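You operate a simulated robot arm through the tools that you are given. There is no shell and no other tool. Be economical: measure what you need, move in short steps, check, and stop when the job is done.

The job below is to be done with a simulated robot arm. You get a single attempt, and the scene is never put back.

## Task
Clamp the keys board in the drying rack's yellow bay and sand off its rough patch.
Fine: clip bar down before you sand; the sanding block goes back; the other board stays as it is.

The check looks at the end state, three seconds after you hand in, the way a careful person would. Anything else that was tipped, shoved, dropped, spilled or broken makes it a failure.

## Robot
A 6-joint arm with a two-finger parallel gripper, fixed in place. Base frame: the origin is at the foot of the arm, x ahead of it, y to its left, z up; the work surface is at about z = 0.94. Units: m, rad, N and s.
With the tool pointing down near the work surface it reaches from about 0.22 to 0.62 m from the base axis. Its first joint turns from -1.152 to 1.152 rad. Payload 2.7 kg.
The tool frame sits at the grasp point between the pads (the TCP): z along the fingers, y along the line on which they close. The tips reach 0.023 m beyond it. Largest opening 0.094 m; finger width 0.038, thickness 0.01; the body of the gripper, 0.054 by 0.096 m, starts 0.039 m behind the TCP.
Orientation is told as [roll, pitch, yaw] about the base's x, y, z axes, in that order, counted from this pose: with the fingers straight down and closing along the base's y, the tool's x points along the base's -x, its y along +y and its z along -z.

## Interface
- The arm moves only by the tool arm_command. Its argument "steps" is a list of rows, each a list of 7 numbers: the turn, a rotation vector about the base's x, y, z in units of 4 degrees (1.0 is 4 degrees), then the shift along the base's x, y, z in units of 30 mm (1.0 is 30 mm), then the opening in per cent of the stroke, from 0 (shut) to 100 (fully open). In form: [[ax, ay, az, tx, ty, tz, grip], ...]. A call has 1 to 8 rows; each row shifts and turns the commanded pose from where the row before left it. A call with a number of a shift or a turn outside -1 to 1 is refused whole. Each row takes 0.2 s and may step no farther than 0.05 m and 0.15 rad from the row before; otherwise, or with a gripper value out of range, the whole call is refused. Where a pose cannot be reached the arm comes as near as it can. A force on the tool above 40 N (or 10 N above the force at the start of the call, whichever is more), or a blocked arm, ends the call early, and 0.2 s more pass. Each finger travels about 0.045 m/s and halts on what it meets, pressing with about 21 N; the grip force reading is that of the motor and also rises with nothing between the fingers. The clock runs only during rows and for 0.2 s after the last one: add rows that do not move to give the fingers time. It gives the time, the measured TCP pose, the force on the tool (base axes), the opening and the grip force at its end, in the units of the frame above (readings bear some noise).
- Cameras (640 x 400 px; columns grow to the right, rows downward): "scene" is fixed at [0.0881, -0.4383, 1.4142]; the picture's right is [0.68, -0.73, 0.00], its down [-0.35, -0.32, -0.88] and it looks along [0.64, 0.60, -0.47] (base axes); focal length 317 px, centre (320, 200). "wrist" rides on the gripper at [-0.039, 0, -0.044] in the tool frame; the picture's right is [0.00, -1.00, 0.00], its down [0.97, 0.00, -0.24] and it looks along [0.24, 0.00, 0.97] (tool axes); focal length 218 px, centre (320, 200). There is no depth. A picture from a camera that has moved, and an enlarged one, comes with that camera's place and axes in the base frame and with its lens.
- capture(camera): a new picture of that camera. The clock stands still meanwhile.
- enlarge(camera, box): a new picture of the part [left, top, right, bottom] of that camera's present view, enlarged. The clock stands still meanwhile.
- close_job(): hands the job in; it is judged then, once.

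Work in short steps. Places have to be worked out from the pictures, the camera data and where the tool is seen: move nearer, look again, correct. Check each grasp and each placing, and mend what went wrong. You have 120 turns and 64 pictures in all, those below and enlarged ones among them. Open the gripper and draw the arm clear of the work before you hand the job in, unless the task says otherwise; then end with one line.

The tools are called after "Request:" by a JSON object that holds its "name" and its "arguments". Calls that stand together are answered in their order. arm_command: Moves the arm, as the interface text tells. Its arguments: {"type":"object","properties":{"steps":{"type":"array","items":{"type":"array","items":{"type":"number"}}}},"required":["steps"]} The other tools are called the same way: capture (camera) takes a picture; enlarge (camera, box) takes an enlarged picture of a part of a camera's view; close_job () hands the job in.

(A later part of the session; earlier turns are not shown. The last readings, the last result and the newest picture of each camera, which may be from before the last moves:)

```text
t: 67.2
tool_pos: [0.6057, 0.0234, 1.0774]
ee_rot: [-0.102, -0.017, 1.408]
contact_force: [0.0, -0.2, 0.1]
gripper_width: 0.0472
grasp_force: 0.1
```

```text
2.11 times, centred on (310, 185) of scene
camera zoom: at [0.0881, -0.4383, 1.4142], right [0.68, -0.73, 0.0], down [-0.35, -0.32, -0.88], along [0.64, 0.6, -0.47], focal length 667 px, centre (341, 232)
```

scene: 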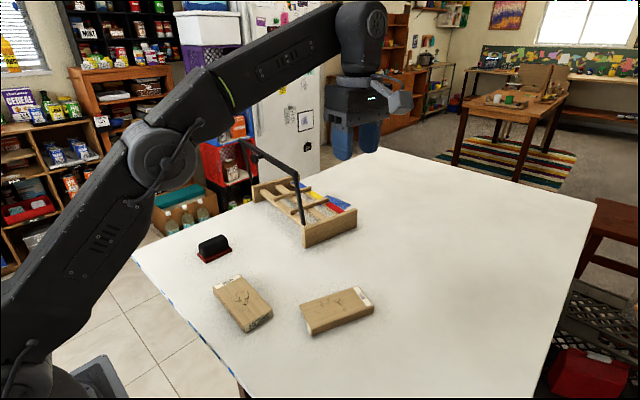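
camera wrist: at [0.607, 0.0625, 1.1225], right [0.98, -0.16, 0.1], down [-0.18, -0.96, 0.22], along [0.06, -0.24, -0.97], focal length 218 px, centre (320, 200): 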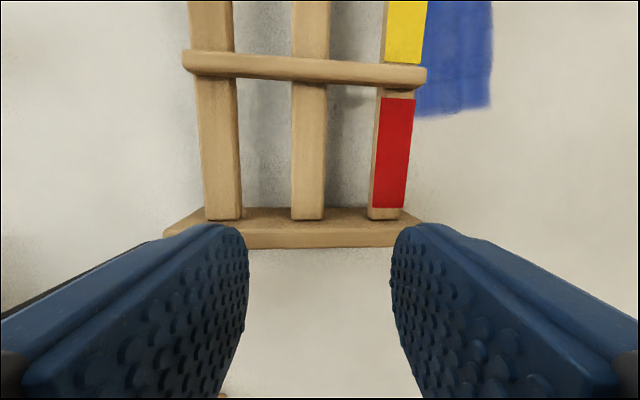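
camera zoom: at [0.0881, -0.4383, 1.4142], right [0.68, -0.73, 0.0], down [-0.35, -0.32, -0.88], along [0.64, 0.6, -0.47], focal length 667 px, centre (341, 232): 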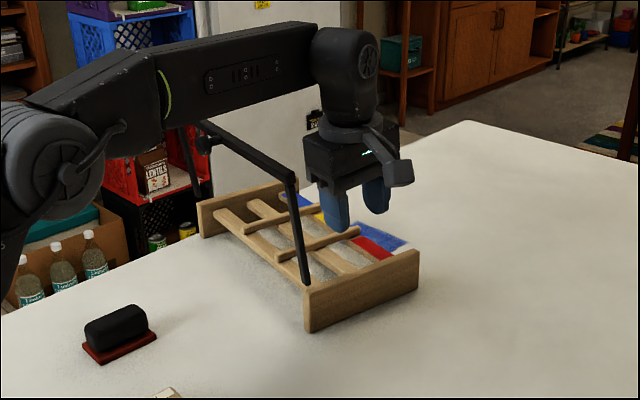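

The mid rail is aligned between the fingers. I descend around it at (0.611, 0.045) and close.

Request:
{"name": "arm_command", "arguments": {"steps": [[0, 0, 0, 0.08, 0.37, -0.4, 50], [0, 0, 0, 0.08, 0.38, -0.4, 50], [0, 0, 0, 0, 0, -0.7, 50], [0, 0, 0, 0, 0, -0.7, 50], [0, 0, 0, 0, 0, -0.6, 50], [0, 0, 0, 0, 0, 0, 50]]}}

Request:
{"name": "capture", "arguments": {"camera": "wrist"}}

```text
t: 68.6
tool_pos: [0.6117, 0.0473, 0.9986]
ee_rot: [-0.109, -0.019, 1.409]
contact_force: [0.4, 0.2, -0.6]
gripper_width: 0.047
grasp_force: 0.0
```

```text
29 pictures are left
camera wrist: at [0.6126, 0.0855, 1.0425], right [0.98, -0.16, 0.11], down [-0.18, -0.96, 0.22], along [0.07, -0.24, -0.97], focal length 218 px, centre (320, 200)
```

wrist: 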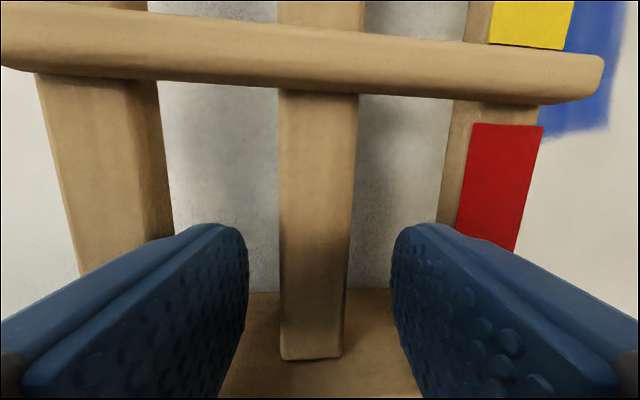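

Fingers straddle the rail. Close.

Request:
{"name": "arm_command", "arguments": {"steps": [[0, 0, 0, 0, 0, 0, 35], [0, 0, 0, 0, 0, 0, 20], [0, 0, 0, 0, 0, 0, 15], [0, 0, 0, 0, 0, 0, 15], [0, 0, 0, 0, 0, 0, 15]]}}

```text
t: 69.8
tool_pos: [0.611, 0.0477, 0.9976]
ee_rot: [-0.108, -0.02, 1.409]
contact_force: [-11.0, 6.3, 16.8]
gripper_width: 0.023
grasp_force: 21.4
```

Gripped (23 mm). Drag half-way: target for this point is about (0.620, -0.039) with +11.8° of yaw.

Request:
{"name": "arm_command", "arguments": {"steps": [[0, 0, 0.369, 0.039, -0.361, 0, 15], [0, 0, 0.369, 0.039, -0.361, 0, 15], [0, 0, 0.369, 0.039, -0.361, 0, 15], [0, 0, 0.369, 0.039, -0.361, 0, 15], [0, 0, 0, 0, 0, 0, 15]]}}

Request:
{"name": "enlarge", "arguments": {"camera": "scene", "box": [220, 90, 400, 280]}}

```text
t: 71.0
tool_pos: [0.6162, 0.0034, 0.9939]
ee_rot: [-0.105, -0.015, 1.511]
contact_force: [0.2, 6.2, 18.0]
gripper_width: 0.0226
grasp_force: 20.6
```

```text
2.11 times, centred on (310, 185) of scene
camera zoom: at [0.0877, -0.4381, 1.4143], right [0.68, -0.73, 0.0], down [-0.35, -0.32, -0.88], along [0.64, 0.6, -0.47], focal length 667 px, centre (341, 232)
```

zoom: 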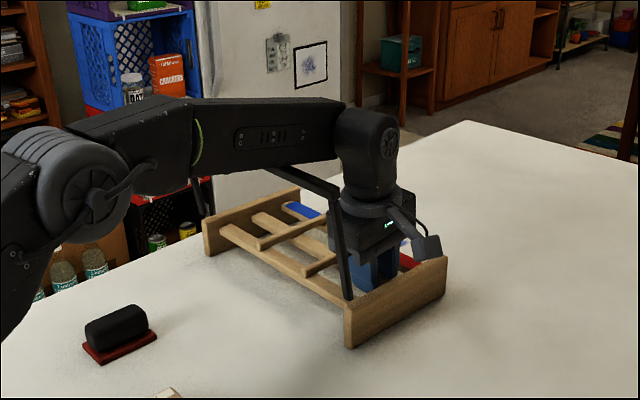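

Drag works. Continue the second half.

Request:
{"name": "arm_command", "arguments": {"steps": [[0, 0, 0.369, 0.035, -0.361, 0.02, 15], [0, 0, 0.369, 0.035, -0.361, 0.02, 15], [0, 0, 0.369, 0.035, -0.361, 0.02, 15], [0, 0, 0.369, 0.035, -0.33, 0.02, 15], [0, 0, 0, 0, 0, 0, 15]]}}

Request:
{"name": "enlarge", "arguments": {"camera": "scene", "box": [240, 145, 400, 275]}}

```text
t: 72.2
tool_pos: [0.6198, -0.0387, 0.9948]
ee_rot: [-0.099, -0.017, 1.616]
contact_force: [-0.8, 2.0, 1.5]
gripper_width: 0.0224
grasp_force: 20.8
```

```text
3.08 times, centred on (320, 210) of scene
camera zoom: at [0.088, -0.4383, 1.4143], right [0.68, -0.73, 0.0], down [-0.35, -0.32, -0.88], along [0.64, 0.6, -0.47], focal length 974 px, centre (320, 169)
```

zoom: 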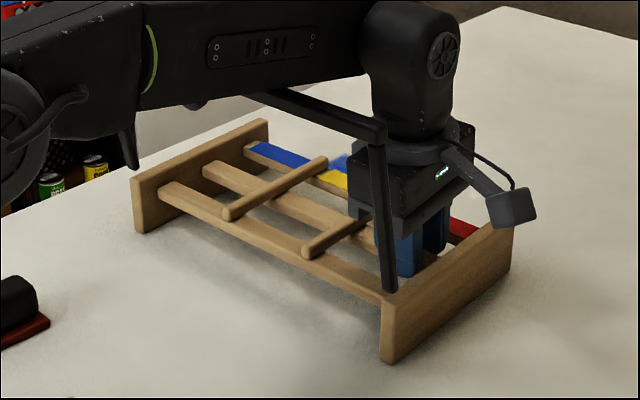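

Within ~3 mm of the original picture. A final nudge of (+2, -3) mm, then open and lift straight up a little.

Request:
{"name": "arm_command", "arguments": {"steps": [[0, 0, 0, 0.07, -0.11, 0, 15], [0, 0, 0, 0, 0, 0, 15], [0, 0, 0, 0, 0, 0, 50], [0, 0, 0, 0, 0, 0, 50], [0, 0, 0, 0, 0, 0, 50], [0, 0, 0, 0, 0, 0, 50]]}}

Request:
{"name": "arm_command", "arguments": {"steps": [[0, 0, 0, 0, 0, 0.6, 50], [0, 0, 0, 0, 0, 0.8, 50], [0, 0, 0, -0.1, 0, 0.8, 50], [0, 0, 0, -0.1, -0.8, 0.4, 50], [0, 0, 0, -0.2, -0.8, 0, 50], [0, 0, 0, -0.2, -0.8, 0, 50], [0, 0, 0, -0.2, -0.8, 0, 50]]}}

Request:
{"name": "enlarge", "arguments": {"camera": "scene", "box": [240, 145, 400, 275]}}

```text
t: 73.6
tool_pos: [0.6234, -0.0423, 0.9959]
ee_rot: [-0.105, -0.017, 1.614]
contact_force: [-0.1, 0.1, -0.3]
gripper_width: 0.047
grasp_force: 0.0
```

```text
t: 75.2
tool_pos: [0.6, -0.1371, 1.0769]
ee_rot: [-0.102, -0.018, 1.616]
contact_force: [-1.1, -1.3, -0.7]
gripper_width: 0.0469
grasp_force: 0.1
```

```text
3.08 times, centred on (320, 210) of scene
camera zoom: at [0.0881, -0.4383, 1.4142], right [0.68, -0.73, 0.0], down [-0.35, -0.32, -0.88], along [0.64, 0.6, -0.47], focal length 974 px, centre (320, 169)
```

zoom: 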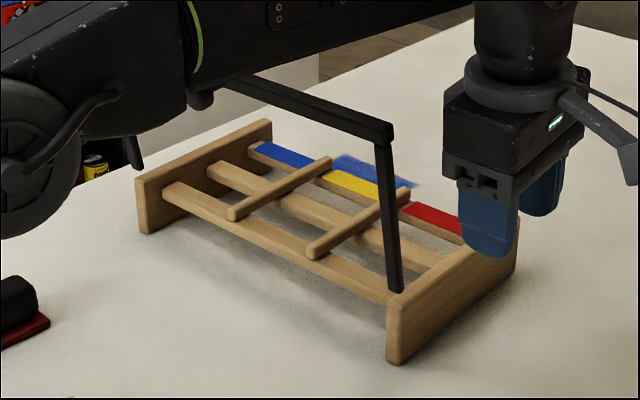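

Rack matches its original picture to about 1 mm. Now return to the parked board, untilt, and turn to yaw 157°.

Request:
{"name": "arm_command", "arguments": {"steps": [[-0.155, 0.735, 0, -0.82, -0.09, 0.1, 100], [-0.155, 0.735, 0, -0.82, -0.09, 0.1, 100], [0, 0, 1, -0.82, -0.09, 0.1, 100], [0, 0, 1, -0.82, -0.09, 0, 100], [0, 0, 1, -0.82, -0.09, 0, 100], [0, 0, 1, -0.82, -0.09, 0, 100], [0, 0, 1, -0.82, -0.09, 0, 100], [0, 0, 1, -0.82, -0.09, 0, 100]]}}

Request:
{"name": "arm_command", "arguments": {"steps": [[0, 0, 1, 0, 0, 0, 100], [0, 0, 1, 0, 0, 0, 100], [0, 0, 1, 0, 0, 0, 100], [0, 0, 1, 0, 0, 0, 100], [0, 0, 1, 0, 0, 0, 100], [0, 0, 1, 0, 0, 0, 100], [0, 0, 1, 0, 0, 0, 100], [0, 0, 1, 0, 0, 0, 100]]}}

Request:
{"name": "arm_command", "arguments": {"steps": [[0, 0, 1, 0, 0, 0, 100], [0, 0, 1, 0, 0, 0, 100], [0, 0, 0.1, 0, 0, 0, 100]]}}

Request:
{"name": "capture", "arguments": {"camera": "wrist"}}

```text
t: 77.0
tool_pos: [0.4015, -0.1594, 1.0843]
ee_rot: [0.001, 0.001, 2.036]
contact_force: [-1.2, 0.2, -0.2]
gripper_width: 0.094
grasp_force: 0.0
```

```text
t: 78.8
tool_pos: [0.4011, -0.1594, 1.0833]
ee_rot: [0.0, 0.0, 2.592]
contact_force: [-0.1, 0.0, 1.0]
gripper_width: 0.0941
grasp_force: 0.1
```

```text
t: 79.6
tool_pos: [0.4022, -0.1605, 1.0848]
ee_rot: [0.0, 0.0, 2.738]
contact_force: [-0.6, -0.7, 0.7]
gripper_width: 0.0939
grasp_force: 0.0
```

```text
25 pictures are left
camera wrist: at [0.3656, -0.1449, 1.1284], right [0.39, 0.92, 0.0], down [0.89, -0.38, 0.24], along [0.22, -0.09, -0.97], focal length 218 px, centre (320, 200)
```

wrist: 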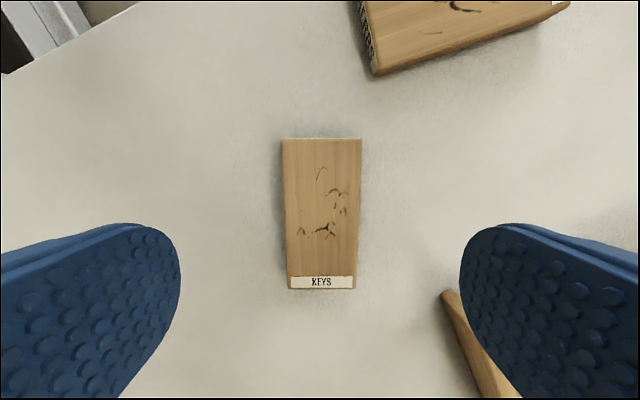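

Board is aligned with the tool as left. Descend and grip as before.

Request:
{"name": "arm_command", "arguments": {"steps": [[0, 0, 0, 0, 0, -0.9, 100], [0, 0, 0, 0, 0, -0.9, 100], [0, 0, 0, 0, 0, -0.9, 100], [0, 0, 0, 0, 0, -0.93, 100], [0, 0, 0, 0, 0, -0.12, 80], [0, 0, 0, 0, 0, 0, 60], [0, 0, 0, 0, 0, 0, 40], [0, 0, 0, 0, 0, 0, 40]]}}

Request:
{"name": "arm_command", "arguments": {"steps": [[0, 0, 0, 0, 0, 0, 40], [0, 0, 0, 0, 0, 0.9, 40], [0, 0, 0, 0, 0, 1, 40], [0, 0, 0, 0, 0, 1, 40], [0, 0, 0, 0, 0, 1, 40], [0, 0, 0, 0, 0, 1, 40], [0, 0, 0, 0, 0, 1, 40], [0, 0, 0, 0, 0, 1, 40]]}}

Request:
{"name": "arm_command", "arguments": {"steps": [[0, 0, 0, 0, 0.92, 0.3, 40], [0, 0, 0, 0, 0.92, 0.3, 40], [0, 0, 0, 0, 0.92, 0.3, 40], [0, 0, 0, 0, 0.92, 0.3, 40], [0, 0, 0, 0, 0.92, 0, 40], [0, 0, 0, 0, 0.92, 0, 40], [0, 0, 0, 0, 0.92, 0, 40], [0, 0, 0, 0, 0.92, 0, 40]]}}

```text
t: 81.4
tool_pos: [0.4011, -0.1587, 0.9723]
ee_rot: [-0.001, 0.002, 2.738]
contact_force: [0.1, -0.4, 0.0]
gripper_width: 0.0615
grasp_force: 20.9
```

```text
t: 83.2
tool_pos: [0.4047, -0.1592, 1.1798]
ee_rot: [0.0, 0.0, 2.738]
contact_force: [-0.3, 0.2, -1.6]
gripper_width: 0.0613
grasp_force: 20.8
```

```text
t: 85.0
tool_pos: [0.4021, 0.0621, 1.2118]
ee_rot: [-0.001, 0.0, 2.738]
contact_force: [-0.8, 0.4, -1.2]
gripper_width: 0.0614
grasp_force: 21.2
```

Carry continues: turn to 182.5° and advance.

Request:
{"name": "arm_command", "arguments": {"steps": [[0, 0, 0.915, 0.5, 0, 0.05, 40], [0, 0, 0.915, 0.5, 0, 0.05, 40], [0, 0, 0.915, 0.5, 0, 0.05, 40], [0, 0, 0.915, 0.5, 0, 0.05, 40], [0, 0, 0.915, 0.5, 0, 0.05, 40], [0, 0, 0.915, 0.5, 0, 0, 40], [0, 0, 0.915, 0.5, 0, 0, 40]]}}

Request:
{"name": "arm_command", "arguments": {"steps": [[0, -0.8, 0, 0.3, 0, 0, 40], [0, -0.8, 0, 0.4, 0, 0, 40], [0, -0.8, 0, 0.4, 0, 0, 40], [0, -0.8, 0, 0.45, 0, 0, 40], [0, -0.8, 0, 0.5, 0, 0, 40], [0, 0, 0, 0.5, 0, 0, 40]]}}

Request:
{"name": "capture", "arguments": {"camera": "wrist"}}

Request:
{"name": "enlarge", "arguments": {"camera": "scene", "box": [240, 65, 400, 265]}}

```text
t: 86.6
tool_pos: [0.5068, 0.0612, 1.2226]
ee_rot: [0.002, 0.0, -3.096]
contact_force: [0.3, -1.0, -1.5]
gripper_width: 0.0616
grasp_force: 21.0
```

```text
t: 88.0
tool_pos: [0.5836, 0.0609, 1.2221]
ee_rot: [0.013, 0.28, -3.095]
contact_force: [0.0, 1.1, -1.0]
gripper_width: 0.0614
grasp_force: 21.0
```

```text
24 pictures are left
camera wrist: at [0.5336, 0.0589, 1.2536], right [-0.04, 1.0, -0.01], down [0.87, 0.04, 0.5], along [0.5, 0.01, -0.87], focal length 218 px, centre (320, 200)
```

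wrist: 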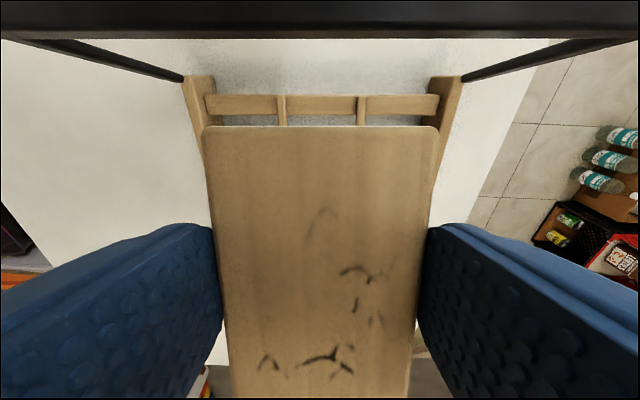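

```text
2.00 times, centred on (320, 165) of scene
camera zoom: at [0.0881, -0.4383, 1.4142], right [0.68, -0.73, 0.0], down [-0.35, -0.32, -0.88], along [0.64, 0.6, -0.47], focal length 633 px, centre (320, 270)
```

zoom: 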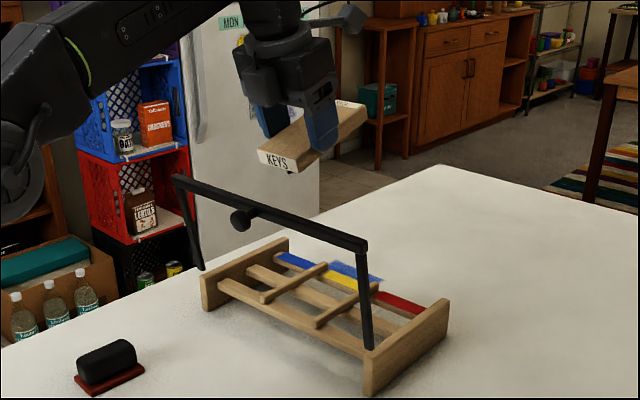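

Rack is square to the tool and the bay is centred. I descend between bar and bay, levelling gradually.

Request:
{"name": "arm_command", "arguments": {"steps": [[0, 0, 0, 0.15, 0.02, -0.7, 40], [0, 0.2, 0, 0.15, 0.02, -0.7, 40], [0, 0.4, 0, 0.15, 0.02, -0.7, 40], [0, 0.4, 0, 0.15, 0.02, -0.7, 40], [0, 0.4, 0, 0.1, 0.01, -0.7, 40], [0, 0, 0, 0, 0, 0, 40]]}}

Request:
{"name": "enlarge", "arguments": {"camera": "scene", "box": [240, 85, 400, 265]}}

Request:
{"name": "capture", "arguments": {"camera": "wrist"}}

```text
t: 89.4
tool_pos: [0.6052, 0.0649, 1.1171]
ee_rot: [0.009, 0.181, -3.096]
contact_force: [0.3, 0.9, -0.9]
gripper_width: 0.0615
grasp_force: 21.1
```

```text
2.22 times, centred on (320, 175) of scene
camera zoom: at [0.0881, -0.4383, 1.4142], right [0.68, -0.73, 0.0], down [-0.35, -0.32, -0.88], along [0.64, 0.6, -0.47], focal length 704 px, centre (320, 256)
```

zoom: 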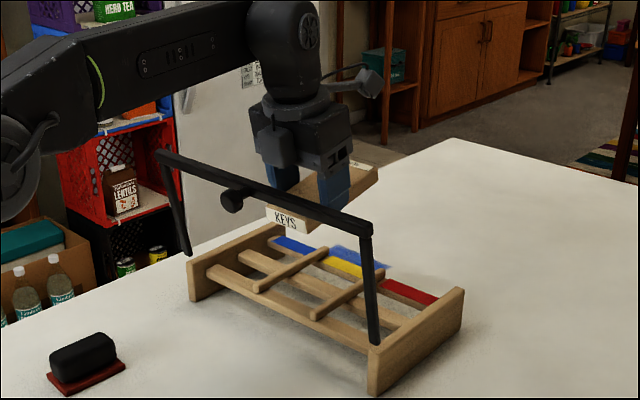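

```text
21 pictures are left
camera wrist: at [0.558, 0.0619, 1.153], right [-0.04, 1.0, -0.01], down [0.91, 0.04, 0.41], along [0.41, 0.01, -0.91], focal length 218 px, centre (320, 200)
```

wrist: 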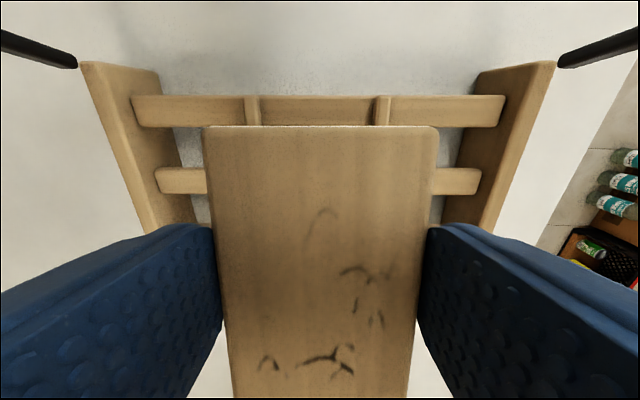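

Clear on all sides; dividers are ~2 mm toward -y from centre. Continue down to just above the rails, levelling out.

Request:
{"name": "arm_command", "arguments": {"steps": [[0, 0.65, 0, 0.07, -0.02, -0.7, 40], [0, 0.65, 0, 0.07, -0.02, -0.7, 40], [0, 0.65, 0, 0.05, -0.02, -0.7, 40], [0, 0.6, 0, 0, -0.01, -0.65, 40], [0, 0, 0, 0, 0, 0, 40]]}}

Request:
{"name": "capture", "arguments": {"camera": "wrist"}}

Request:
{"name": "enlarge", "arguments": {"camera": "scene", "box": [240, 105, 400, 265]}}

```text
t: 90.6
tool_pos: [0.61, 0.0615, 1.0337]
ee_rot: [-0.002, 0.004, -3.097]
contact_force: [0.2, 0.3, -1.2]
gripper_width: 0.0615
grasp_force: 21.0
```

```text
20 pictures are left
camera wrist: at [0.5706, 0.0594, 1.0775], right [-0.04, 1.0, 0.0], down [0.97, 0.04, 0.24], along [0.24, 0.01, -0.97], focal length 218 px, centre (320, 200)
```

wrist: 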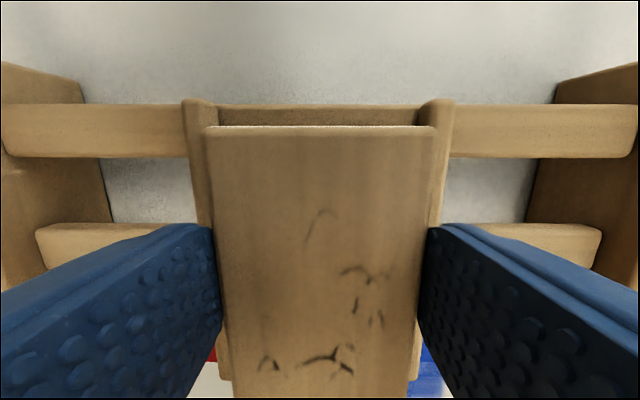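

```text
2.50 times, centred on (320, 185) of scene
camera zoom: at [0.0881, -0.4383, 1.4142], right [0.68, -0.73, 0.0], down [-0.35, -0.32, -0.88], along [0.64, 0.6, -0.47], focal length 792 px, centre (320, 238)
```

zoom: 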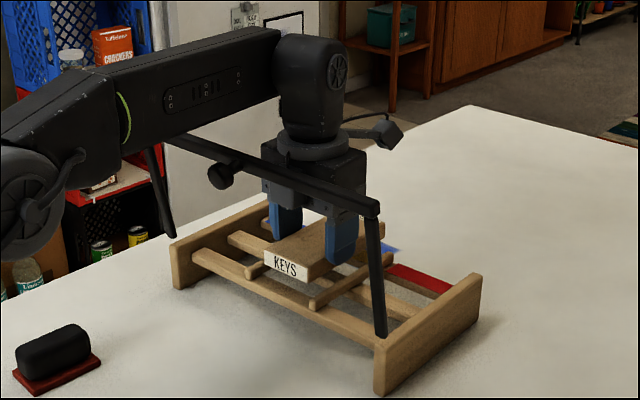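

Board is centred in the yellow bay over all three rails. Lower gently until it nearly rests.

Request:
{"name": "arm_command", "arguments": {"steps": [[0, 0, 0, 0, -0.04, -0.2, 40], [0, 0, 0, 0, 0, -0.15, 40], [0, 0, 0, 0, 0, 0, 40]]}}

```text
t: 91.4
tool_pos: [0.6088, 0.06, 1.0246]
ee_rot: [0.001, 0.004, -3.098]
contact_force: [0.2, -0.5, -0.4]
gripper_width: 0.0615
grasp_force: 20.7
```

Request:
{"name": "arm_command", "arguments": {"steps": [[0, 0, 0, 0, 0, -0.07, 40], [0, 0, 0, 0, 0, -0.06, 40], [0, 0, 0, 0, 0, 0, 40]]}}

```text
t: 92.2
tool_pos: [0.6104, 0.0608, 1.02]
ee_rot: [0.0, 0.004, -3.097]
contact_force: [0.5, 0.2, -0.9]
gripper_width: 0.0614
grasp_force: 20.9
```

No contact yet; a few more millimetres.

Request:
{"name": "arm_command", "arguments": {"steps": [[0, 0, 0, 0, 0, -0.07, 40], [0, 0, 0, 0, 0, -0.06, 40], [0, 0, 0, 0, 0, 0, 40]]}}

Request:
{"name": "enlarge", "arguments": {"camera": "scene", "box": [270, 165, 370, 255]}}

```text
t: 93.0
tool_pos: [0.6101, 0.0593, 1.0172]
ee_rot: [0.0, 0.004, -3.098]
contact_force: [-4.8, -1.0, 7.3]
gripper_width: 0.0618
grasp_force: 20.8
```

```text
4.44 times, centred on (320, 210) of scene
camera zoom: at [0.0879, -0.4384, 1.4142], right [0.68, -0.73, 0.0], down [-0.35, -0.32, -0.88], along [0.64, 0.6, -0.47], focal length 1407 px, centre (320, 156)
```

zoom: 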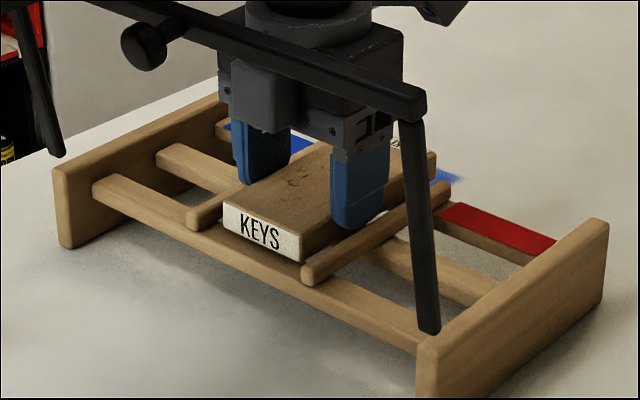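

Contact at 7 N: resting. I raise 1.5 mm and open slightly, then go up.

Request:
{"name": "arm_command", "arguments": {"steps": [[0, 0, 0, 0, 0, 0.05, 40], [0, 0, 0, 0, 0, 0, 74], [0, 0, 0, 0, 0, 0, 74], [0, 0, 0, 0, 0, 0, 74], [0, 0, 0, 0, 0, 0.3, 76], [0, 0, 0, 0, 0, 0.5, 80]]}}

Request:
{"name": "capture", "arguments": {"camera": "wrist"}}

Request:
{"name": "enlarge", "arguments": {"camera": "scene", "box": [250, 145, 390, 265]}}

```text
t: 94.4
tool_pos: [0.6082, 0.0606, 1.0428]
ee_rot: [0.001, 0.005, -3.098]
contact_force: [0.4, 0.1, 0.9]
gripper_width: 0.0753
grasp_force: 0.0
```

```text
17 pictures are left
camera wrist: at [0.5692, 0.0579, 1.0864], right [-0.04, 1.0, 0.0], down [0.97, 0.04, 0.24], along [0.24, 0.01, -0.97], focal length 218 px, centre (320, 200)
```

wrist: 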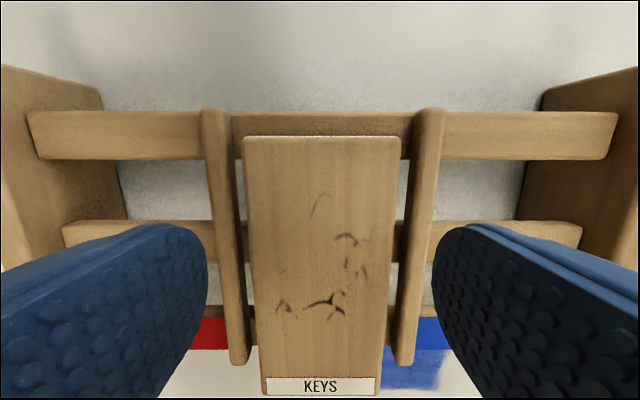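

```text
3.33 times, centred on (320, 205) of scene
camera zoom: at [0.0881, -0.4383, 1.4142], right [0.68, -0.73, 0.0], down [-0.35, -0.32, -0.88], along [0.64, 0.6, -0.47], focal length 1056 px, centre (320, 183)
```

zoom: 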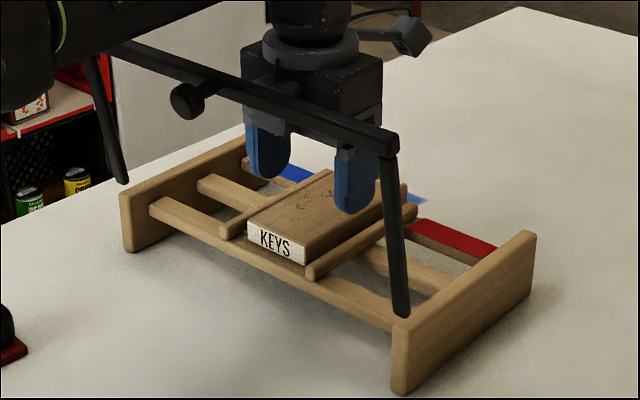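

Board sits flat and centred in the yellow bay. Retreat up over the bar with forward tilt, fingers closing, then back behind the bar.

Request:
{"name": "arm_command", "arguments": {"steps": [[0, -0.65, 0, -0.03, 0, 0.7, 80], [0, -0.65, 0, -0.05, 0, 0.7, 80], [0, -0.65, 0, -0.05, 0, 0.7, 80], [0, -0.65, 0, -0.1, 0, 0.7, 60], [0, -0.7, 0, -0.1, 0, 0.8, 40], [0, -0.7, 0, -0.1, 0, 0.8, 20], [0, 0, 0, -0.1, 0, 0.8, 0], [0, 0, 0, -0.1, 0, 0.4, 0]]}}

Request:
{"name": "arm_command", "arguments": {"steps": [[0, 0.5, 0, -0.9, 0, 0, 0], [0, 0.5, 0, -0.9, 0, 0, 0], [0, 0.5, 0, -0.9, 0, 0, 0], [0, 0.5, 0, -0.9, 0, 0, 0], [0, 0, 0, -0.9, 0, 0, 0], [0, 0, 0, -0.3, 0, 0, 0]]}}

Request:
{"name": "capture", "arguments": {"camera": "wrist"}}

```text
t: 96.2
tool_pos: [0.5891, 0.0609, 1.2098]
ee_rot: [0.01, 0.282, -3.096]
contact_force: [-0.2, -0.7, -0.1]
gripper_width: 0.0
grasp_force: 21.4
```

```text
t: 97.6
tool_pos: [0.4468, 0.0612, 1.2086]
ee_rot: [0.005, 0.143, -3.097]
contact_force: [0.1, 0.0, 0.0]
gripper_width: 0.0
grasp_force: 21.1
```

```text
15 pictures are left
camera wrist: at [0.4013, 0.0589, 1.2482], right [-0.04, 1.0, -0.01], down [0.93, 0.04, 0.38], along [0.38, 0.01, -0.93], focal length 218 px, centre (320, 200)
```

wrist: 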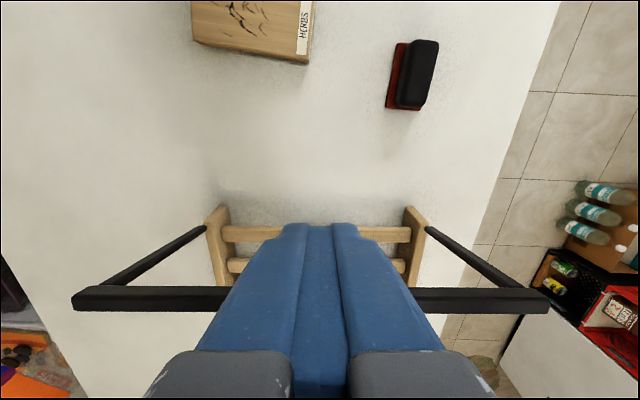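

Now I'll push the bar forward from behind, just beside its knob (y ≈ 0.028). Lower behind the bar first.

Request:
{"name": "arm_command", "arguments": {"steps": [[0, 0, 0, 0, -0.55, 0, 0], [0, 0, 0, 0, -0.55, -0.3, 0], [0, 0, 0, 0, 0, -0.7, 0], [0, 0, 0, 0, 0, -0.7, 0], [0, 0, 0, 0, 0, -0.6, 0], [0, 0, 0, 0.5, 0, 0, 0]]}}

Request:
{"name": "enlarge", "arguments": {"camera": "scene", "box": [220, 85, 380, 265]}}

```text
t: 99.0
tool_pos: [0.4616, 0.0273, 1.1413]
ee_rot: [0.009, 0.143, -3.098]
contact_force: [0.6, 0.2, -0.2]
gripper_width: 0.0
grasp_force: 21.5
```

```text
2.22 times, centred on (300, 175) of scene
camera zoom: at [0.0881, -0.4383, 1.4142], right [0.68, -0.73, 0.0], down [-0.35, -0.32, -0.88], along [0.64, 0.6, -0.47], focal length 704 px, centre (364, 256)
```

zoom: 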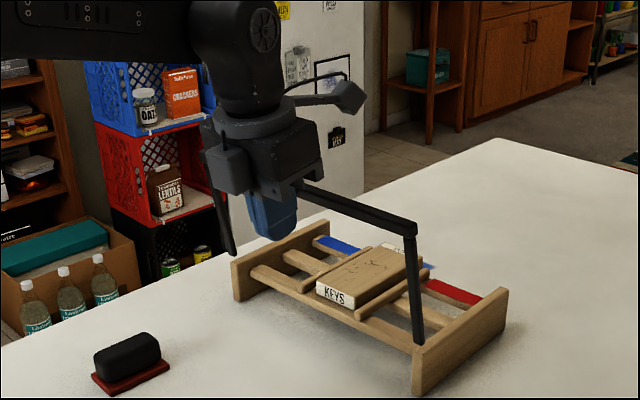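

In position behind the bar. Push forward slowly.

Request:
{"name": "arm_command", "arguments": {"steps": [[0, 0, 0, 0.4, 0, 0, 0], [0, 0, 0, 0.4, 0, 0, 0], [0, 0, 0, 0.4, 0, 0, 0], [0, 0, 0, 0.3, 0, 0, 0]]}}

```text
t: 100.0
tool_pos: [0.5081, 0.0294, 1.1406]
ee_rot: [0.012, 0.143, -3.103]
contact_force: [0.0, 0.2, 0.6]
gripper_width: 0.0
grasp_force: 20.8
```

Request:
{"name": "enlarge", "arguments": {"camera": "scene", "box": [220, 85, 380, 265]}}

```text
2.22 times, centred on (300, 175) of scene
camera zoom: at [0.0881, -0.4383, 1.4142], right [0.68, -0.73, 0.0], down [-0.35, -0.32, -0.88], along [0.64, 0.6, -0.47], focal length 704 px, centre (364, 256)
```

zoom: 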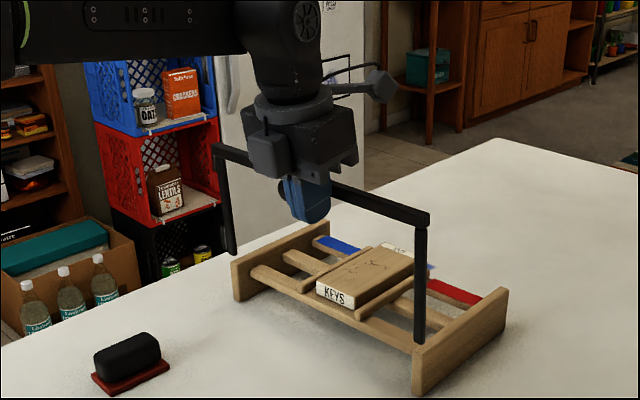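

Bar follows with little force, rack steady. Keep pushing past vertical with a bit more tilt.

Request:
{"name": "arm_command", "arguments": {"steps": [[0, -0.5, 0, 0.35, 0, -0.05, 0], [0, -0.5, 0, 0.35, 0, -0.1, 0], [0, -0.5, 0, 0.35, 0, -0.1, 0], [0, -0.5, 0, 0.35, 0, -0.1, 0], [0, 0, 0, 0, 0, 0, 0]]}}

Request:
{"name": "enlarge", "arguments": {"camera": "scene", "box": [220, 85, 380, 265]}}

```text
t: 101.2
tool_pos: [0.5512, 0.0282, 1.1293]
ee_rot: [0.015, 0.284, -3.101]
contact_force: [0.6, -0.1, -0.1]
gripper_width: 0.0
grasp_force: 21.0
```

```text
2.22 times, centred on (300, 175) of scene
camera zoom: at [0.0881, -0.4383, 1.4142], right [0.68, -0.73, 0.0], down [-0.35, -0.32, -0.88], along [0.64, 0.6, -0.47], focal length 704 px, centre (364, 256)
```

zoom: 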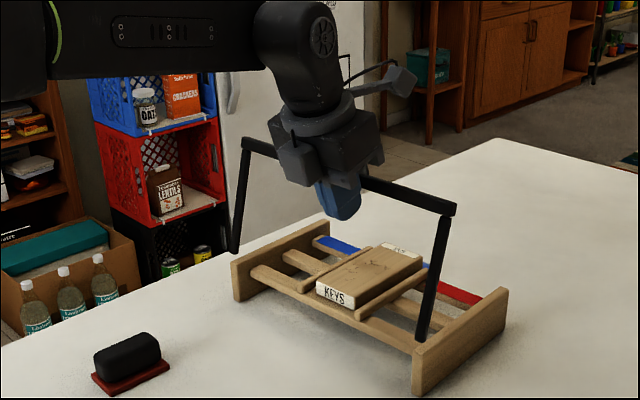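

Bar is ~20° past vertical and stays against the finger. Continue along the arc.

Request:
{"name": "arm_command", "arguments": {"steps": [[0, -0.3, 0, 0.45, 0, -0.1, 0], [0, -0.3, 0, 0.45, 0, -0.1, 0], [0, -0.3, 0, 0.45, 0, -0.15, 0], [0, -0.3, 0, 0.45, 0, -0.2, 0], [0, 0, 0, 0, 0, 0, 0]]}}

Request:
{"name": "enlarge", "arguments": {"camera": "scene", "box": [220, 85, 380, 265]}}

```text
t: 102.4
tool_pos: [0.6041, 0.0291, 1.1139]
ee_rot: [0.022, 0.369, -3.104]
contact_force: [-1.3, -0.2, -0.6]
gripper_width: 0.0001
grasp_force: 21.0
```

```text
2.22 times, centred on (300, 175) of scene
camera zoom: at [0.0881, -0.4383, 1.4142], right [0.68, -0.73, 0.0], down [-0.35, -0.32, -0.88], along [0.64, 0.6, -0.47], focal length 704 px, centre (364, 256)
```

zoom: 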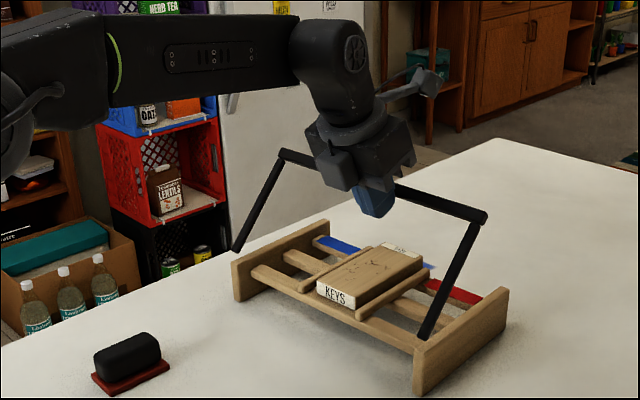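

About 45° over now. I lift, move the fingertips over the bar with more tilt, and press it down along the rest of its arc.

Request:
{"name": "arm_command", "arguments": {"steps": [[0, -0.4, 0, -0.2, 0, 0.7, 0], [0, -0.5, 0, 0, 0, 0.7, 0], [0, -0.5, 0, 0.5, 0, 0, 0], [0, -0.5, 0, 0.5, 0, 0, 0], [0, -0.5, 0, 0.5, 0, 0, 0], [0, 0, 0, 0.2, 0, 0, 0]]}}

Request:
{"name": "arm_command", "arguments": {"steps": [[0, 0, 0, 0, 0, -0.6, 0], [0, 0, 0, 0, 0, -0.6, 0], [0, 0, 0, 0, 0, -0.6, 0], [0, 0, 0, 0.05, 0, -0.6, 0], [0, 0, 0, 0.05, 0, -0.5, 0], [0, 0, 0, 0.05, 0, -0.4, 0]]}}

```text
t: 103.8
tool_pos: [0.6471, 0.0304, 1.155]
ee_rot: [0.028, 0.536, -3.1]
contact_force: [-0.3, -0.3, 0.4]
gripper_width: 0.0002
grasp_force: 20.4
out of reach, approached as far as the arm can: row 6
```

```text
t: 105.2
tool_pos: [0.6522, 0.0324, 1.057]
ee_rot: [0.026, 0.531, -3.092]
contact_force: [1.4, -0.2, -1.5]
gripper_width: 0.0
grasp_force: 20.8
```

Fingertips at z ≈1.037; check where the bar is.

Request:
{"name": "enlarge", "arguments": {"camera": "scene", "box": [240, 105, 400, 265]}}

```text
2.50 times, centred on (320, 185) of scene
camera zoom: at [0.0881, -0.4383, 1.4142], right [0.68, -0.73, 0.0], down [-0.35, -0.32, -0.88], along [0.64, 0.6, -0.47], focal length 792 px, centre (320, 238)
```

zoom: 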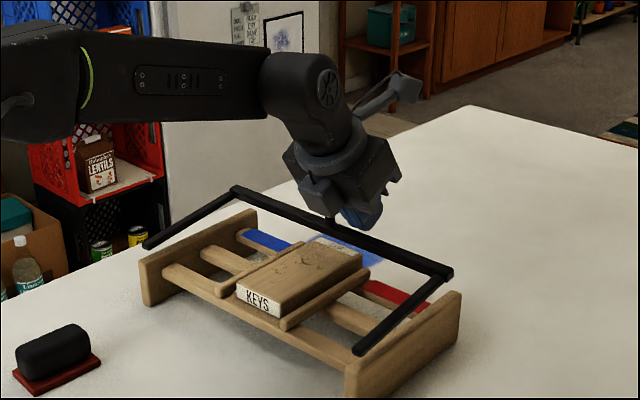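

The bar is nearly down, but the rack slid about 4 cm toward the base: the fingertips had gone beyond the bar and wedged it. I lift clear, set the tips directly over the bar (x≈0.632), and press straight down; the rack will be restored afterwards.

Request:
{"name": "arm_command", "arguments": {"steps": [[0, 0, 0, 0, 0, 0.7, 0], [0, 0, 0, 0, 0, 0.7, 0], [0, 1, 0, -0.16, 0, 0, 0], [0, 1, 0, -0.16, 0, 0, 0], [0, 1, 0, -0.16, 0, 0, 0], [0, 1, 0, -0.16, 0, 0, 0], [0, 1, 0, -0.16, 0, 0, 0], [0, 0, 0, 0, 0, 0, 0]]}}

Request:
{"name": "capture", "arguments": {"camera": "wrist"}}

```text
t: 107.0
tool_pos: [0.622, 0.0491, 1.0975]
ee_rot: [0.011, 0.185, -3.105]
contact_force: [-0.1, -1.2, -0.6]
gripper_width: 0.0
grasp_force: 20.4
out of reach, approached as far as the arm can: row 4, 5, 6, 7
```

```text
9 pictures are left
camera wrist: at [0.5756, 0.0469, 1.1333], right [-0.03, 1.0, -0.01], down [0.91, 0.04, 0.41], along [0.42, 0.0, -0.91], focal length 218 px, centre (320, 200)
```

wrist: 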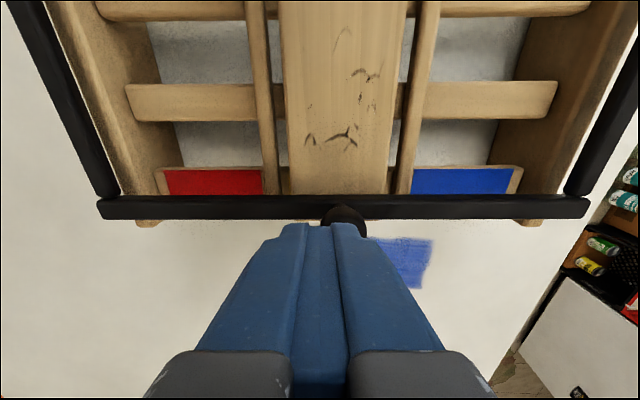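

Clear view: bar lies across the labelled end of the board, x≈0.63. I shift to y≈0.03 (beside the knob) and press straight down until contact.

Request:
{"name": "arm_command", "arguments": {"steps": [[0, 0, 0, 0.05, -0.35, 0, 0], [0, 0, 0, 0.05, -0.3, 0, 0], [0, 0, 0, 0, 0, -0.5, 0], [0, 0, 0, 0, 0, -0.5, 0], [0, 0, 0, 0, 0, -0.3, 0], [0, 0, 0, 0, 0, -0.2, 0]]}}

```text
t: 108.4
tool_pos: [0.6227, 0.0479, 1.0643]
ee_rot: [0.012, 0.209, -3.102]
contact_force: [-1.1, -0.5, 9.8]
gripper_width: 0.0
grasp_force: 20.8
out of reach, approached as far as the arm can: row 1, 2
stopped in row 6: the force on the tool passed its limit (the readings are from after the stop); the commanded pose is now the measured one
```

Contact (~10 N) pressing on the bar/knob; it appears seated. Now lift away, level, and travel over the sanding block while turning back to yaw 0.

Request:
{"name": "arm_command", "arguments": {"steps": [[0, 0, 0, 0, 0, 0.8, 0], [0, 0, 0, -0.1, 0, 0.9, 0], [0, 0.6, 0, -0.5, 0, 0.9, 0], [0, 0.6, 0, -0.8, 0, 0.5, 0], [0, 0.6, 0, -0.9, 0.3, 0, 0], [0, 0.6, -0.5, -0.9, 0.3, 0, 30], [0, 0.6, -0.8, -0.9, 0.4, 0, 60], [0, 0, -1, -0.9, 0.5, 0, 90]]}}

Request:
{"name": "arm_command", "arguments": {"steps": [[0, 0, -1, -0.9, 0.5, 0, 90], [0, 0, -1, -0.9, 0.5, 0, 90], [0, 0, -1, -0.9, 0.5, 0, 90], [0, 0, -1, -0.9, 0.5, 0, 90], [0, 0, -1, 0, 0, 0, 90], [0, 0, -1, 0, 0, 0, 90], [0, 0, -1, 0, 0, 0, 90], [0, 0, -1, 0, 0, 0, 90]]}}

Request:
{"name": "arm_command", "arguments": {"steps": [[0, 0, -1, 0, 0, 0, 90], [0, 0, -1, 0, 0, 0, 90], [0, 0, -1, 0, 0, 0, 90], [0, 0, -1, 0, 0, 0, 90], [0, 0, -1, 0, 0, 0, 90], [0, 0, -1, 0, 0, 0, 90], [0, 0, -1, 0, 0, 0, 90], [0, 0, -1, 0, 0, 0, 90]]}}

Request:
{"name": "arm_command", "arguments": {"steps": [[0, 0, -1, 0, 0, 0, 90], [0, 0, -1, 0, 0, 0, 90], [0, 0, -1, 0, 0, 0, 90], [0, 0, -1, 0, 0, 0, 90], [0, 0, -1, 0, 0, 0, 90], [0, 0, -1, 0, 0, 0, 90], [0, 0, -1, 0, 0, 0, 90], [0, 0, -1, 0, 0, 0, 90]]}}

Request:
{"name": "arm_command", "arguments": {"steps": [[0, 0, -1, 0, 0, 0, 90], [0, 0, -1, 0, 0, 0, 90], [0, 0, -1, 0, 0, 0, 90], [0, 0, -1, 0, 0, 0, 90], [0, 0, -1, 0, 0, 0, 90], [0, 0, -1, 0, 0, 0, 90], [0, 0, -1, 0, 0, 0, 90], [0, 0, -1, 0, 0, 0, 90]]}}

```text
t: 110.2
tool_pos: [0.4701, 0.0909, 1.1563]
ee_rot: [0.005, -0.005, 3.02]
contact_force: [0.5, 0.4, 0.0]
gripper_width: 0.0669
grasp_force: 0.1
```

```text
t: 112.0
tool_pos: [0.3637, 0.1529, 1.1541]
ee_rot: [0.005, -0.005, 2.46]
contact_force: [1.1, -0.1, 0.4]
gripper_width: 0.0847
grasp_force: 0.0
```

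```text
t: 113.8
tool_pos: [0.3629, 0.1513, 1.1544]
ee_rot: [0.004, -0.004, 1.901]
contact_force: [0.7, -1.0, -0.7]
gripper_width: 0.0846
grasp_force: 0.1
```

```text
t: 115.6
tool_pos: [0.3626, 0.1524, 1.1545]
ee_rot: [0.006, -0.006, 1.345]
contact_force: [-0.8, 0.2, 0.6]
gripper_width: 0.0847
grasp_force: 0.1
```

```text
t: 117.4
tool_pos: [0.3642, 0.152, 1.1546]
ee_rot: [0.005, -0.005, 0.786]
contact_force: [-1.1, 1.0, -0.8]
gripper_width: 0.0842
grasp_force: 0.0
```

Finish turning to yaw 0 and look at the block and rack.

Request:
{"name": "arm_command", "arguments": {"steps": [[0, 0, -1, 0, 0, 0, 90], [0, 0, -1, 0, 0, 0, 90], [0, 0, -1, 0, 0, 0, 90], [0, 0, -1, 0, 0, 0, 90], [0, 0, -1, 0, 0, 0, 90], [0, 0, -1, 0, 0, 0, 90], [0, 0, -1, 0, 0, 0, 90], [0, 0, -1, 0, 0, 0, 90]]}}

Request:
{"name": "arm_command", "arguments": {"steps": [[0, 0, -1, 0, 0.1, 0, 90], [0, 0, -1, 0, 0, 0, 90], [0, 0, -1, 0, 0, 0, 90], [0, 0, -0.26, 0, 0, 0, 90]]}}

Request:
{"name": "capture", "arguments": {"camera": "wrist"}}

Request:
{"name": "enlarge", "arguments": {"camera": "scene", "box": [210, 145, 400, 280]}}

```text
t: 119.2
tool_pos: [0.3633, 0.1512, 1.1551]
ee_rot: [0.005, -0.005, 0.227]
contact_force: [0.2, -0.2, 0.0]
gripper_width: 0.0848
grasp_force: 0.1
```

```text
t: 120.2
tool_pos: [0.3645, 0.1548, 1.1549]
ee_rot: [0.003, -0.005, 0.0]
contact_force: [0.2, 0.0, -0.1]
gripper_width: 0.0847
grasp_force: 0.1
```

```text
8 pictures are left
camera wrist: at [0.4024, 0.1547, 1.1995], right [0.0, -1.0, -0.01], down [-0.97, 0.0, 0.24], along [-0.24, 0.0, -0.97], focal length 218 px, centre (320, 200)
```

wrist: 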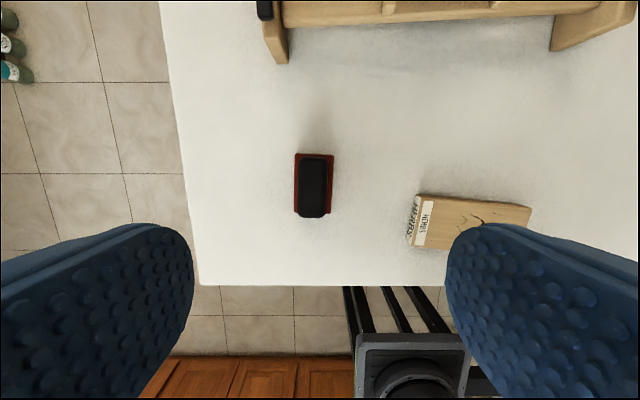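

```text
2.96 times, centred on (305, 212) of scene
camera zoom: at [0.0881, -0.4383, 1.4142], right [0.68, -0.73, 0.0], down [-0.35, -0.32, -0.88], along [0.64, 0.6, -0.47], focal length 938 px, centre (364, 163)
```

zoom: 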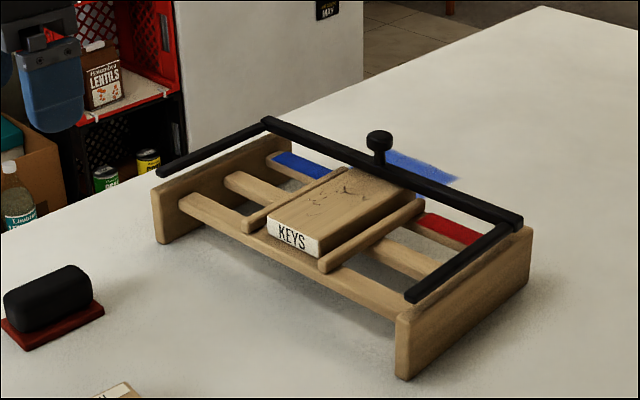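

Bar is down on the board's labelled end, knob upright. The block is at (0.362, 0.161), handle top z≈0.985. Descend and grip the handle above its base.

Request:
{"name": "arm_command", "arguments": {"steps": [[0, 0, 0, -0.08, 0.22, -0.95, 90], [0, 0, 0, 0, 0, -0.95, 90], [0, 0, 0, 0, 0, -0.95, 90], [0, 0, 0, 0, 0, -0.95, 90], [0, 0, 0, 0, 0, -0.95, 90], [0, 0, 0, 0, 0, -0.95, 70], [0, 0, 0, 0, 0, 0, 50], [0, 0, 0, 0, 0, 0, 20]]}}

Request:
{"name": "arm_command", "arguments": {"steps": [[0, 0, 0, 0, 0, 0, 10], [0, 0, 0, 0, 0, 0, 10], [0, 0, 0, 0, 0, 0, 10], [0, 0, 0, 0, 0, 0, 10]]}}

```text
t: 122.0
tool_pos: [0.3616, 0.1626, 0.9843]
ee_rot: [0.005, -0.006, 0.0]
contact_force: [0.2, 0.3, -1.0]
gripper_width: 0.0315
grasp_force: 18.4
```

```text
t: 123.0
tool_pos: [0.3604, 0.1625, 0.9829]
ee_rot: [0.006, -0.005, 0.002]
contact_force: [0.5, -0.5, -0.4]
gripper_width: 0.0316
grasp_force: 21.6
```

Block gripped (31.6 mm); its base is 43 mm below the TCP. Lift and carry over the board's patch, whose extent I estimate at x 0.545–0.602, y 0.037–0.077.

Request:
{"name": "arm_command", "arguments": {"steps": [[0, 0, 0, 0, 0, 0.7, 10], [0, 0, 0, 0, 0, 0.9, 10], [0, 0, 0, 0, 0, 0.9, 10], [0, 0, 0, 0, 0, 0.9, 10], [0, 0, 0, 0, 0, 0.9, 10], [0, 0, 0, 0.5, -0.25, 0, 10], [0, 0, 0, 0.6, -0.3, 0, 10], [0, 0, 0, 0.6, -0.3, 0, 10]]}}

Request:
{"name": "arm_command", "arguments": {"steps": [[0, 0, 0.1, 0.8, -0.45, 0, 10], [0, 0, 0.1, 0.8, -0.45, 0, 10], [0, 0, 0.1, 0.8, -0.45, 0, 10], [0, 0, 0.1, 0.8, -0.45, 0, 10], [0, 0, 0.1, 0.8, -0.45, 0, 10], [0, 0, 0.1, 0.8, -0.4, -0.2, 10], [0, 0, 0, 0.2, -0.3, -0.8, 10]]}}

Request:
{"name": "capture", "arguments": {"camera": "wrist"}}

```text
t: 124.8
tool_pos: [0.4123, 0.1375, 1.112]
ee_rot: [0.004, -0.005, 0.003]
contact_force: [0.1, -0.7, -1.3]
gripper_width: 0.0316
grasp_force: 20.9
```

```text
t: 126.4
tool_pos: [0.5618, 0.0492, 1.0834]
ee_rot: [0.005, -0.006, 0.044]
contact_force: [0.5, -0.1, -1.3]
gripper_width: 0.0315
grasp_force: 20.7
```

```text
6 pictures are left
camera wrist: at [0.5996, 0.0499, 1.1276], right [0.04, -1.0, -0.01], down [-0.97, -0.04, 0.24], along [-0.24, -0.01, -0.97], focal length 218 px, centre (320, 200)
```

wrist: 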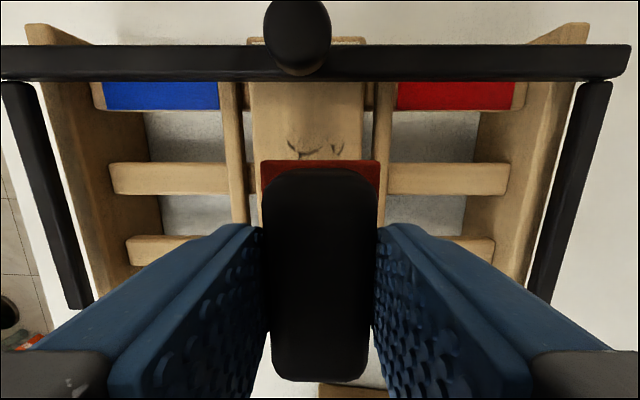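

Block is over the board; patch far edge ≈0.606, bar near edge ≈0.631. Lower gently to contact.

Request:
{"name": "arm_command", "arguments": {"steps": [[0, 0, 0, 0.2, 0.2, -0.5, 10], [0, 0, 0, 0, 0, -0.45, 10], [0, 0, 0, 0, 0, -0.12, 10], [0, 0, 0, 0, 0, -0.08, 10], [0, 0, 0, 0, 0, 0, 10]]}}

```text
t: 127.6
tool_pos: [0.569, 0.0554, 1.0493]
ee_rot: [0.005, -0.004, 0.042]
contact_force: [0.3, 0.4, -0.3]
gripper_width: 0.0315
grasp_force: 20.7
```

Request:
{"name": "arm_command", "arguments": {"steps": [[0, 0, 0, 0, 0, -0.05, 10], [0, 0, 0, 0, 0, -0.05, 10], [0, 0, 0, 0, 0, 0, 10]]}}

```text
t: 128.4
tool_pos: [0.5691, 0.0541, 1.0458]
ee_rot: [0.005, -0.005, 0.043]
contact_force: [-0.2, 1.4, 3.3]
gripper_width: 0.0315
grasp_force: 21.1
```

Contact at z≈1.046. A touch more pressure, then back-and-forth strokes along the board.

Request:
{"name": "arm_command", "arguments": {"steps": [[0, 0, 0, 0.25, 0, -0.03, 10], [0, 0, 0, 0.25, 0, 0, 10], [0, 0, 0, -0.5, 0, 0, 10], [0, 0, 0, -0.5, 0, 0, 10], [0, 0, 0, 0.5, 0, 0, 10], [0, 0, 0, 0.5, 0, 0, 10]]}}

```text
t: 129.8
tool_pos: [0.5831, 0.0536, 1.0442]
ee_rot: [0.005, -0.005, 0.043]
contact_force: [-7.8, 0.2, 16.9]
gripper_width: 0.0314
grasp_force: 20.6
```

Good pressing force (17 N). Continue strokes with y offsets either side.

Request:
{"name": "arm_command", "arguments": {"steps": [[0, 0, 0, -0.5, 0.17, 0, 10], [0, 0, 0, -0.5, 0.17, 0, 10], [0, 0, 0, 0.5, 0, 0, 10], [0, 0, 0, 0.5, 0, 0, 10], [0, 0, 0, -0.5, 0, 0, 10], [0, 0, 0, -0.5, 0, 0, 10], [0, 0, 0, 0.5, 0, 0, 10], [0, 0, 0, 0.5, 0, 0, 10]]}}

Request:
{"name": "arm_command", "arguments": {"steps": [[0, 0, 0, -0.5, -0.33, 0, 10], [0, 0, 0, -0.5, -0.33, 0, 10], [0, 0, 0, 0.5, 0, 0, 10], [0, 0, 0, 0.5, 0, 0, 10], [0, 0, 0, -0.5, 0, 0, 10], [0, 0, 0, -0.5, 0, 0, 10], [0, 0, 0, 0.5, 0, 0, 10], [0, 0, 0, 0.5, 0, 0, 10]]}}

Request:
{"name": "arm_command", "arguments": {"steps": [[0, 0, 0, -0.5, 0.17, 0, 10], [0, 0, 0, -0.5, 0.17, 0, 10], [0, 0, 0, 0, 0, 0.4, 10], [0, 0, 0, -0.6, 0, 0.6, 10], [0, 0, 0, -0.9, 0, 0.3, 10], [0, 0, 0, -0.6, 0, 0, 10]]}}

Request:
{"name": "capture", "arguments": {"camera": "wrist"}}

```text
t: 131.6
tool_pos: [0.5838, 0.064, 1.0454]
ee_rot: [0.005, -0.005, 0.044]
contact_force: [-10.3, 0.4, 21.1]
gripper_width: 0.0314
grasp_force: 21.1
```

```text
t: 133.4
tool_pos: [0.5837, 0.0449, 1.0455]
ee_rot: [0.005, -0.005, 0.043]
contact_force: [-5.8, 0.2, 9.8]
gripper_width: 0.0312
grasp_force: 21.6
```

```text
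t: 134.8
tool_pos: [0.4902, 0.0562, 1.0829]
ee_rot: [0.006, -0.004, 0.041]
contact_force: [-0.2, -0.3, -1.7]
gripper_width: 0.0316
grasp_force: 21.2
```

```text
5 pictures are left
camera wrist: at [0.5278, 0.0569, 1.1277], right [0.04, -1.0, -0.01], down [-0.97, -0.04, 0.24], along [-0.24, -0.01, -0.97], focal length 218 px, centre (320, 200)
```

wrist: 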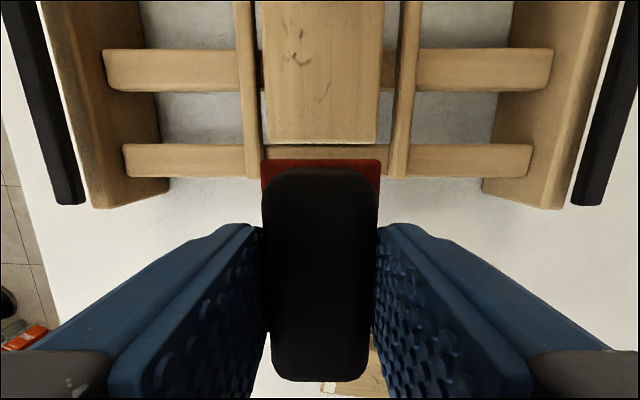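

Marks have faded but some traces remain, so I go back for more strokes.

Request:
{"name": "arm_command", "arguments": {"steps": [[0, 0, 0, 0.9, 0, 0, 10], [0, 0, 0, 0.9, 0, 0, 10], [0, 0, 0, 0.5, 0.15, -0.6, 10], [0, 0, 0, 0, 0, -0.45, 10], [0, 0, 0, 0, 0, -0.2, 10], [0, 0, 0, 0, 0, -0.05, 10]]}}

Request:
{"name": "arm_command", "arguments": {"steps": [[0, 0, 0, 0.5, 0.1, -0.02, 10], [0, 0, 0, 0.3, 0.1, 0, 10], [0, 0, 0, -0.7, 0, 0, 10], [0, 0, 0, -0.7, 0, 0, 10], [0, 0, 0, 0.7, 0, 0, 10], [0, 0, 0, 0.7, 0, 0, 10], [0, 0, 0, -0.7, 0, 0, 10], [0, 0, 0, -0.7, 0, 0, 10]]}}

Request:
{"name": "arm_command", "arguments": {"steps": [[0, 0, 0, 0.7, -0.1, 0, 10], [0, 0, 0, 0.7, -0.1, 0, 10], [0, 0, 0, -0.7, -0.1, 0, 10], [0, 0, 0, -0.7, -0.1, 0, 10], [0, 0, 0, 0.7, 0, 0, 10], [0, 0, 0, 0.7, 0, 0, 10], [0, 0, 0, -0.7, 0, 0, 10], [0, 0, 0, -0.7, 0, 0, 10]]}}

Request:
{"name": "arm_command", "arguments": {"steps": [[0, 0, 0, 0.7, -0.1, 0, 10], [0, 0, 0, 0.7, -0.1, 0, 10], [0, 0, 0, -0.7, -0.1, 0, 10], [0, 0, 0, -0.7, 0, 0, 10], [0, 0, 0, 0.7, 0, 0, 10], [0, 0, 0, 0.7, 0, 0, 10], [0, 0, 0, -0.7, 0, 0, 10], [0, 0, 0, -0.7, 0, 0, 10]]}}

```text
t: 136.2
tool_pos: [0.5586, 0.0586, 1.0453]
ee_rot: [0.004, -0.008, 0.045]
contact_force: [-1.8, -0.7, 10.5]
gripper_width: 0.0316
grasp_force: 21.0
```

```text
t: 138.0
tool_pos: [0.5433, 0.0646, 1.0448]
ee_rot: [0.004, -0.009, 0.043]
contact_force: [7.6, 0.6, 11.3]
gripper_width: 0.0314
grasp_force: 21.6
```

```text
t: 139.8
tool_pos: [0.5434, 0.0529, 1.0458]
ee_rot: [0.004, -0.014, 0.042]
contact_force: [6.9, -0.4, 19.1]
gripper_width: 0.0311
grasp_force: 21.4
```

```text
t: 141.6
tool_pos: [0.5443, 0.0436, 1.0454]
ee_rot: [0.006, -0.012, 0.042]
contact_force: [7.9, 0.3, 18.4]
gripper_width: 0.0315
grasp_force: 21.3
```

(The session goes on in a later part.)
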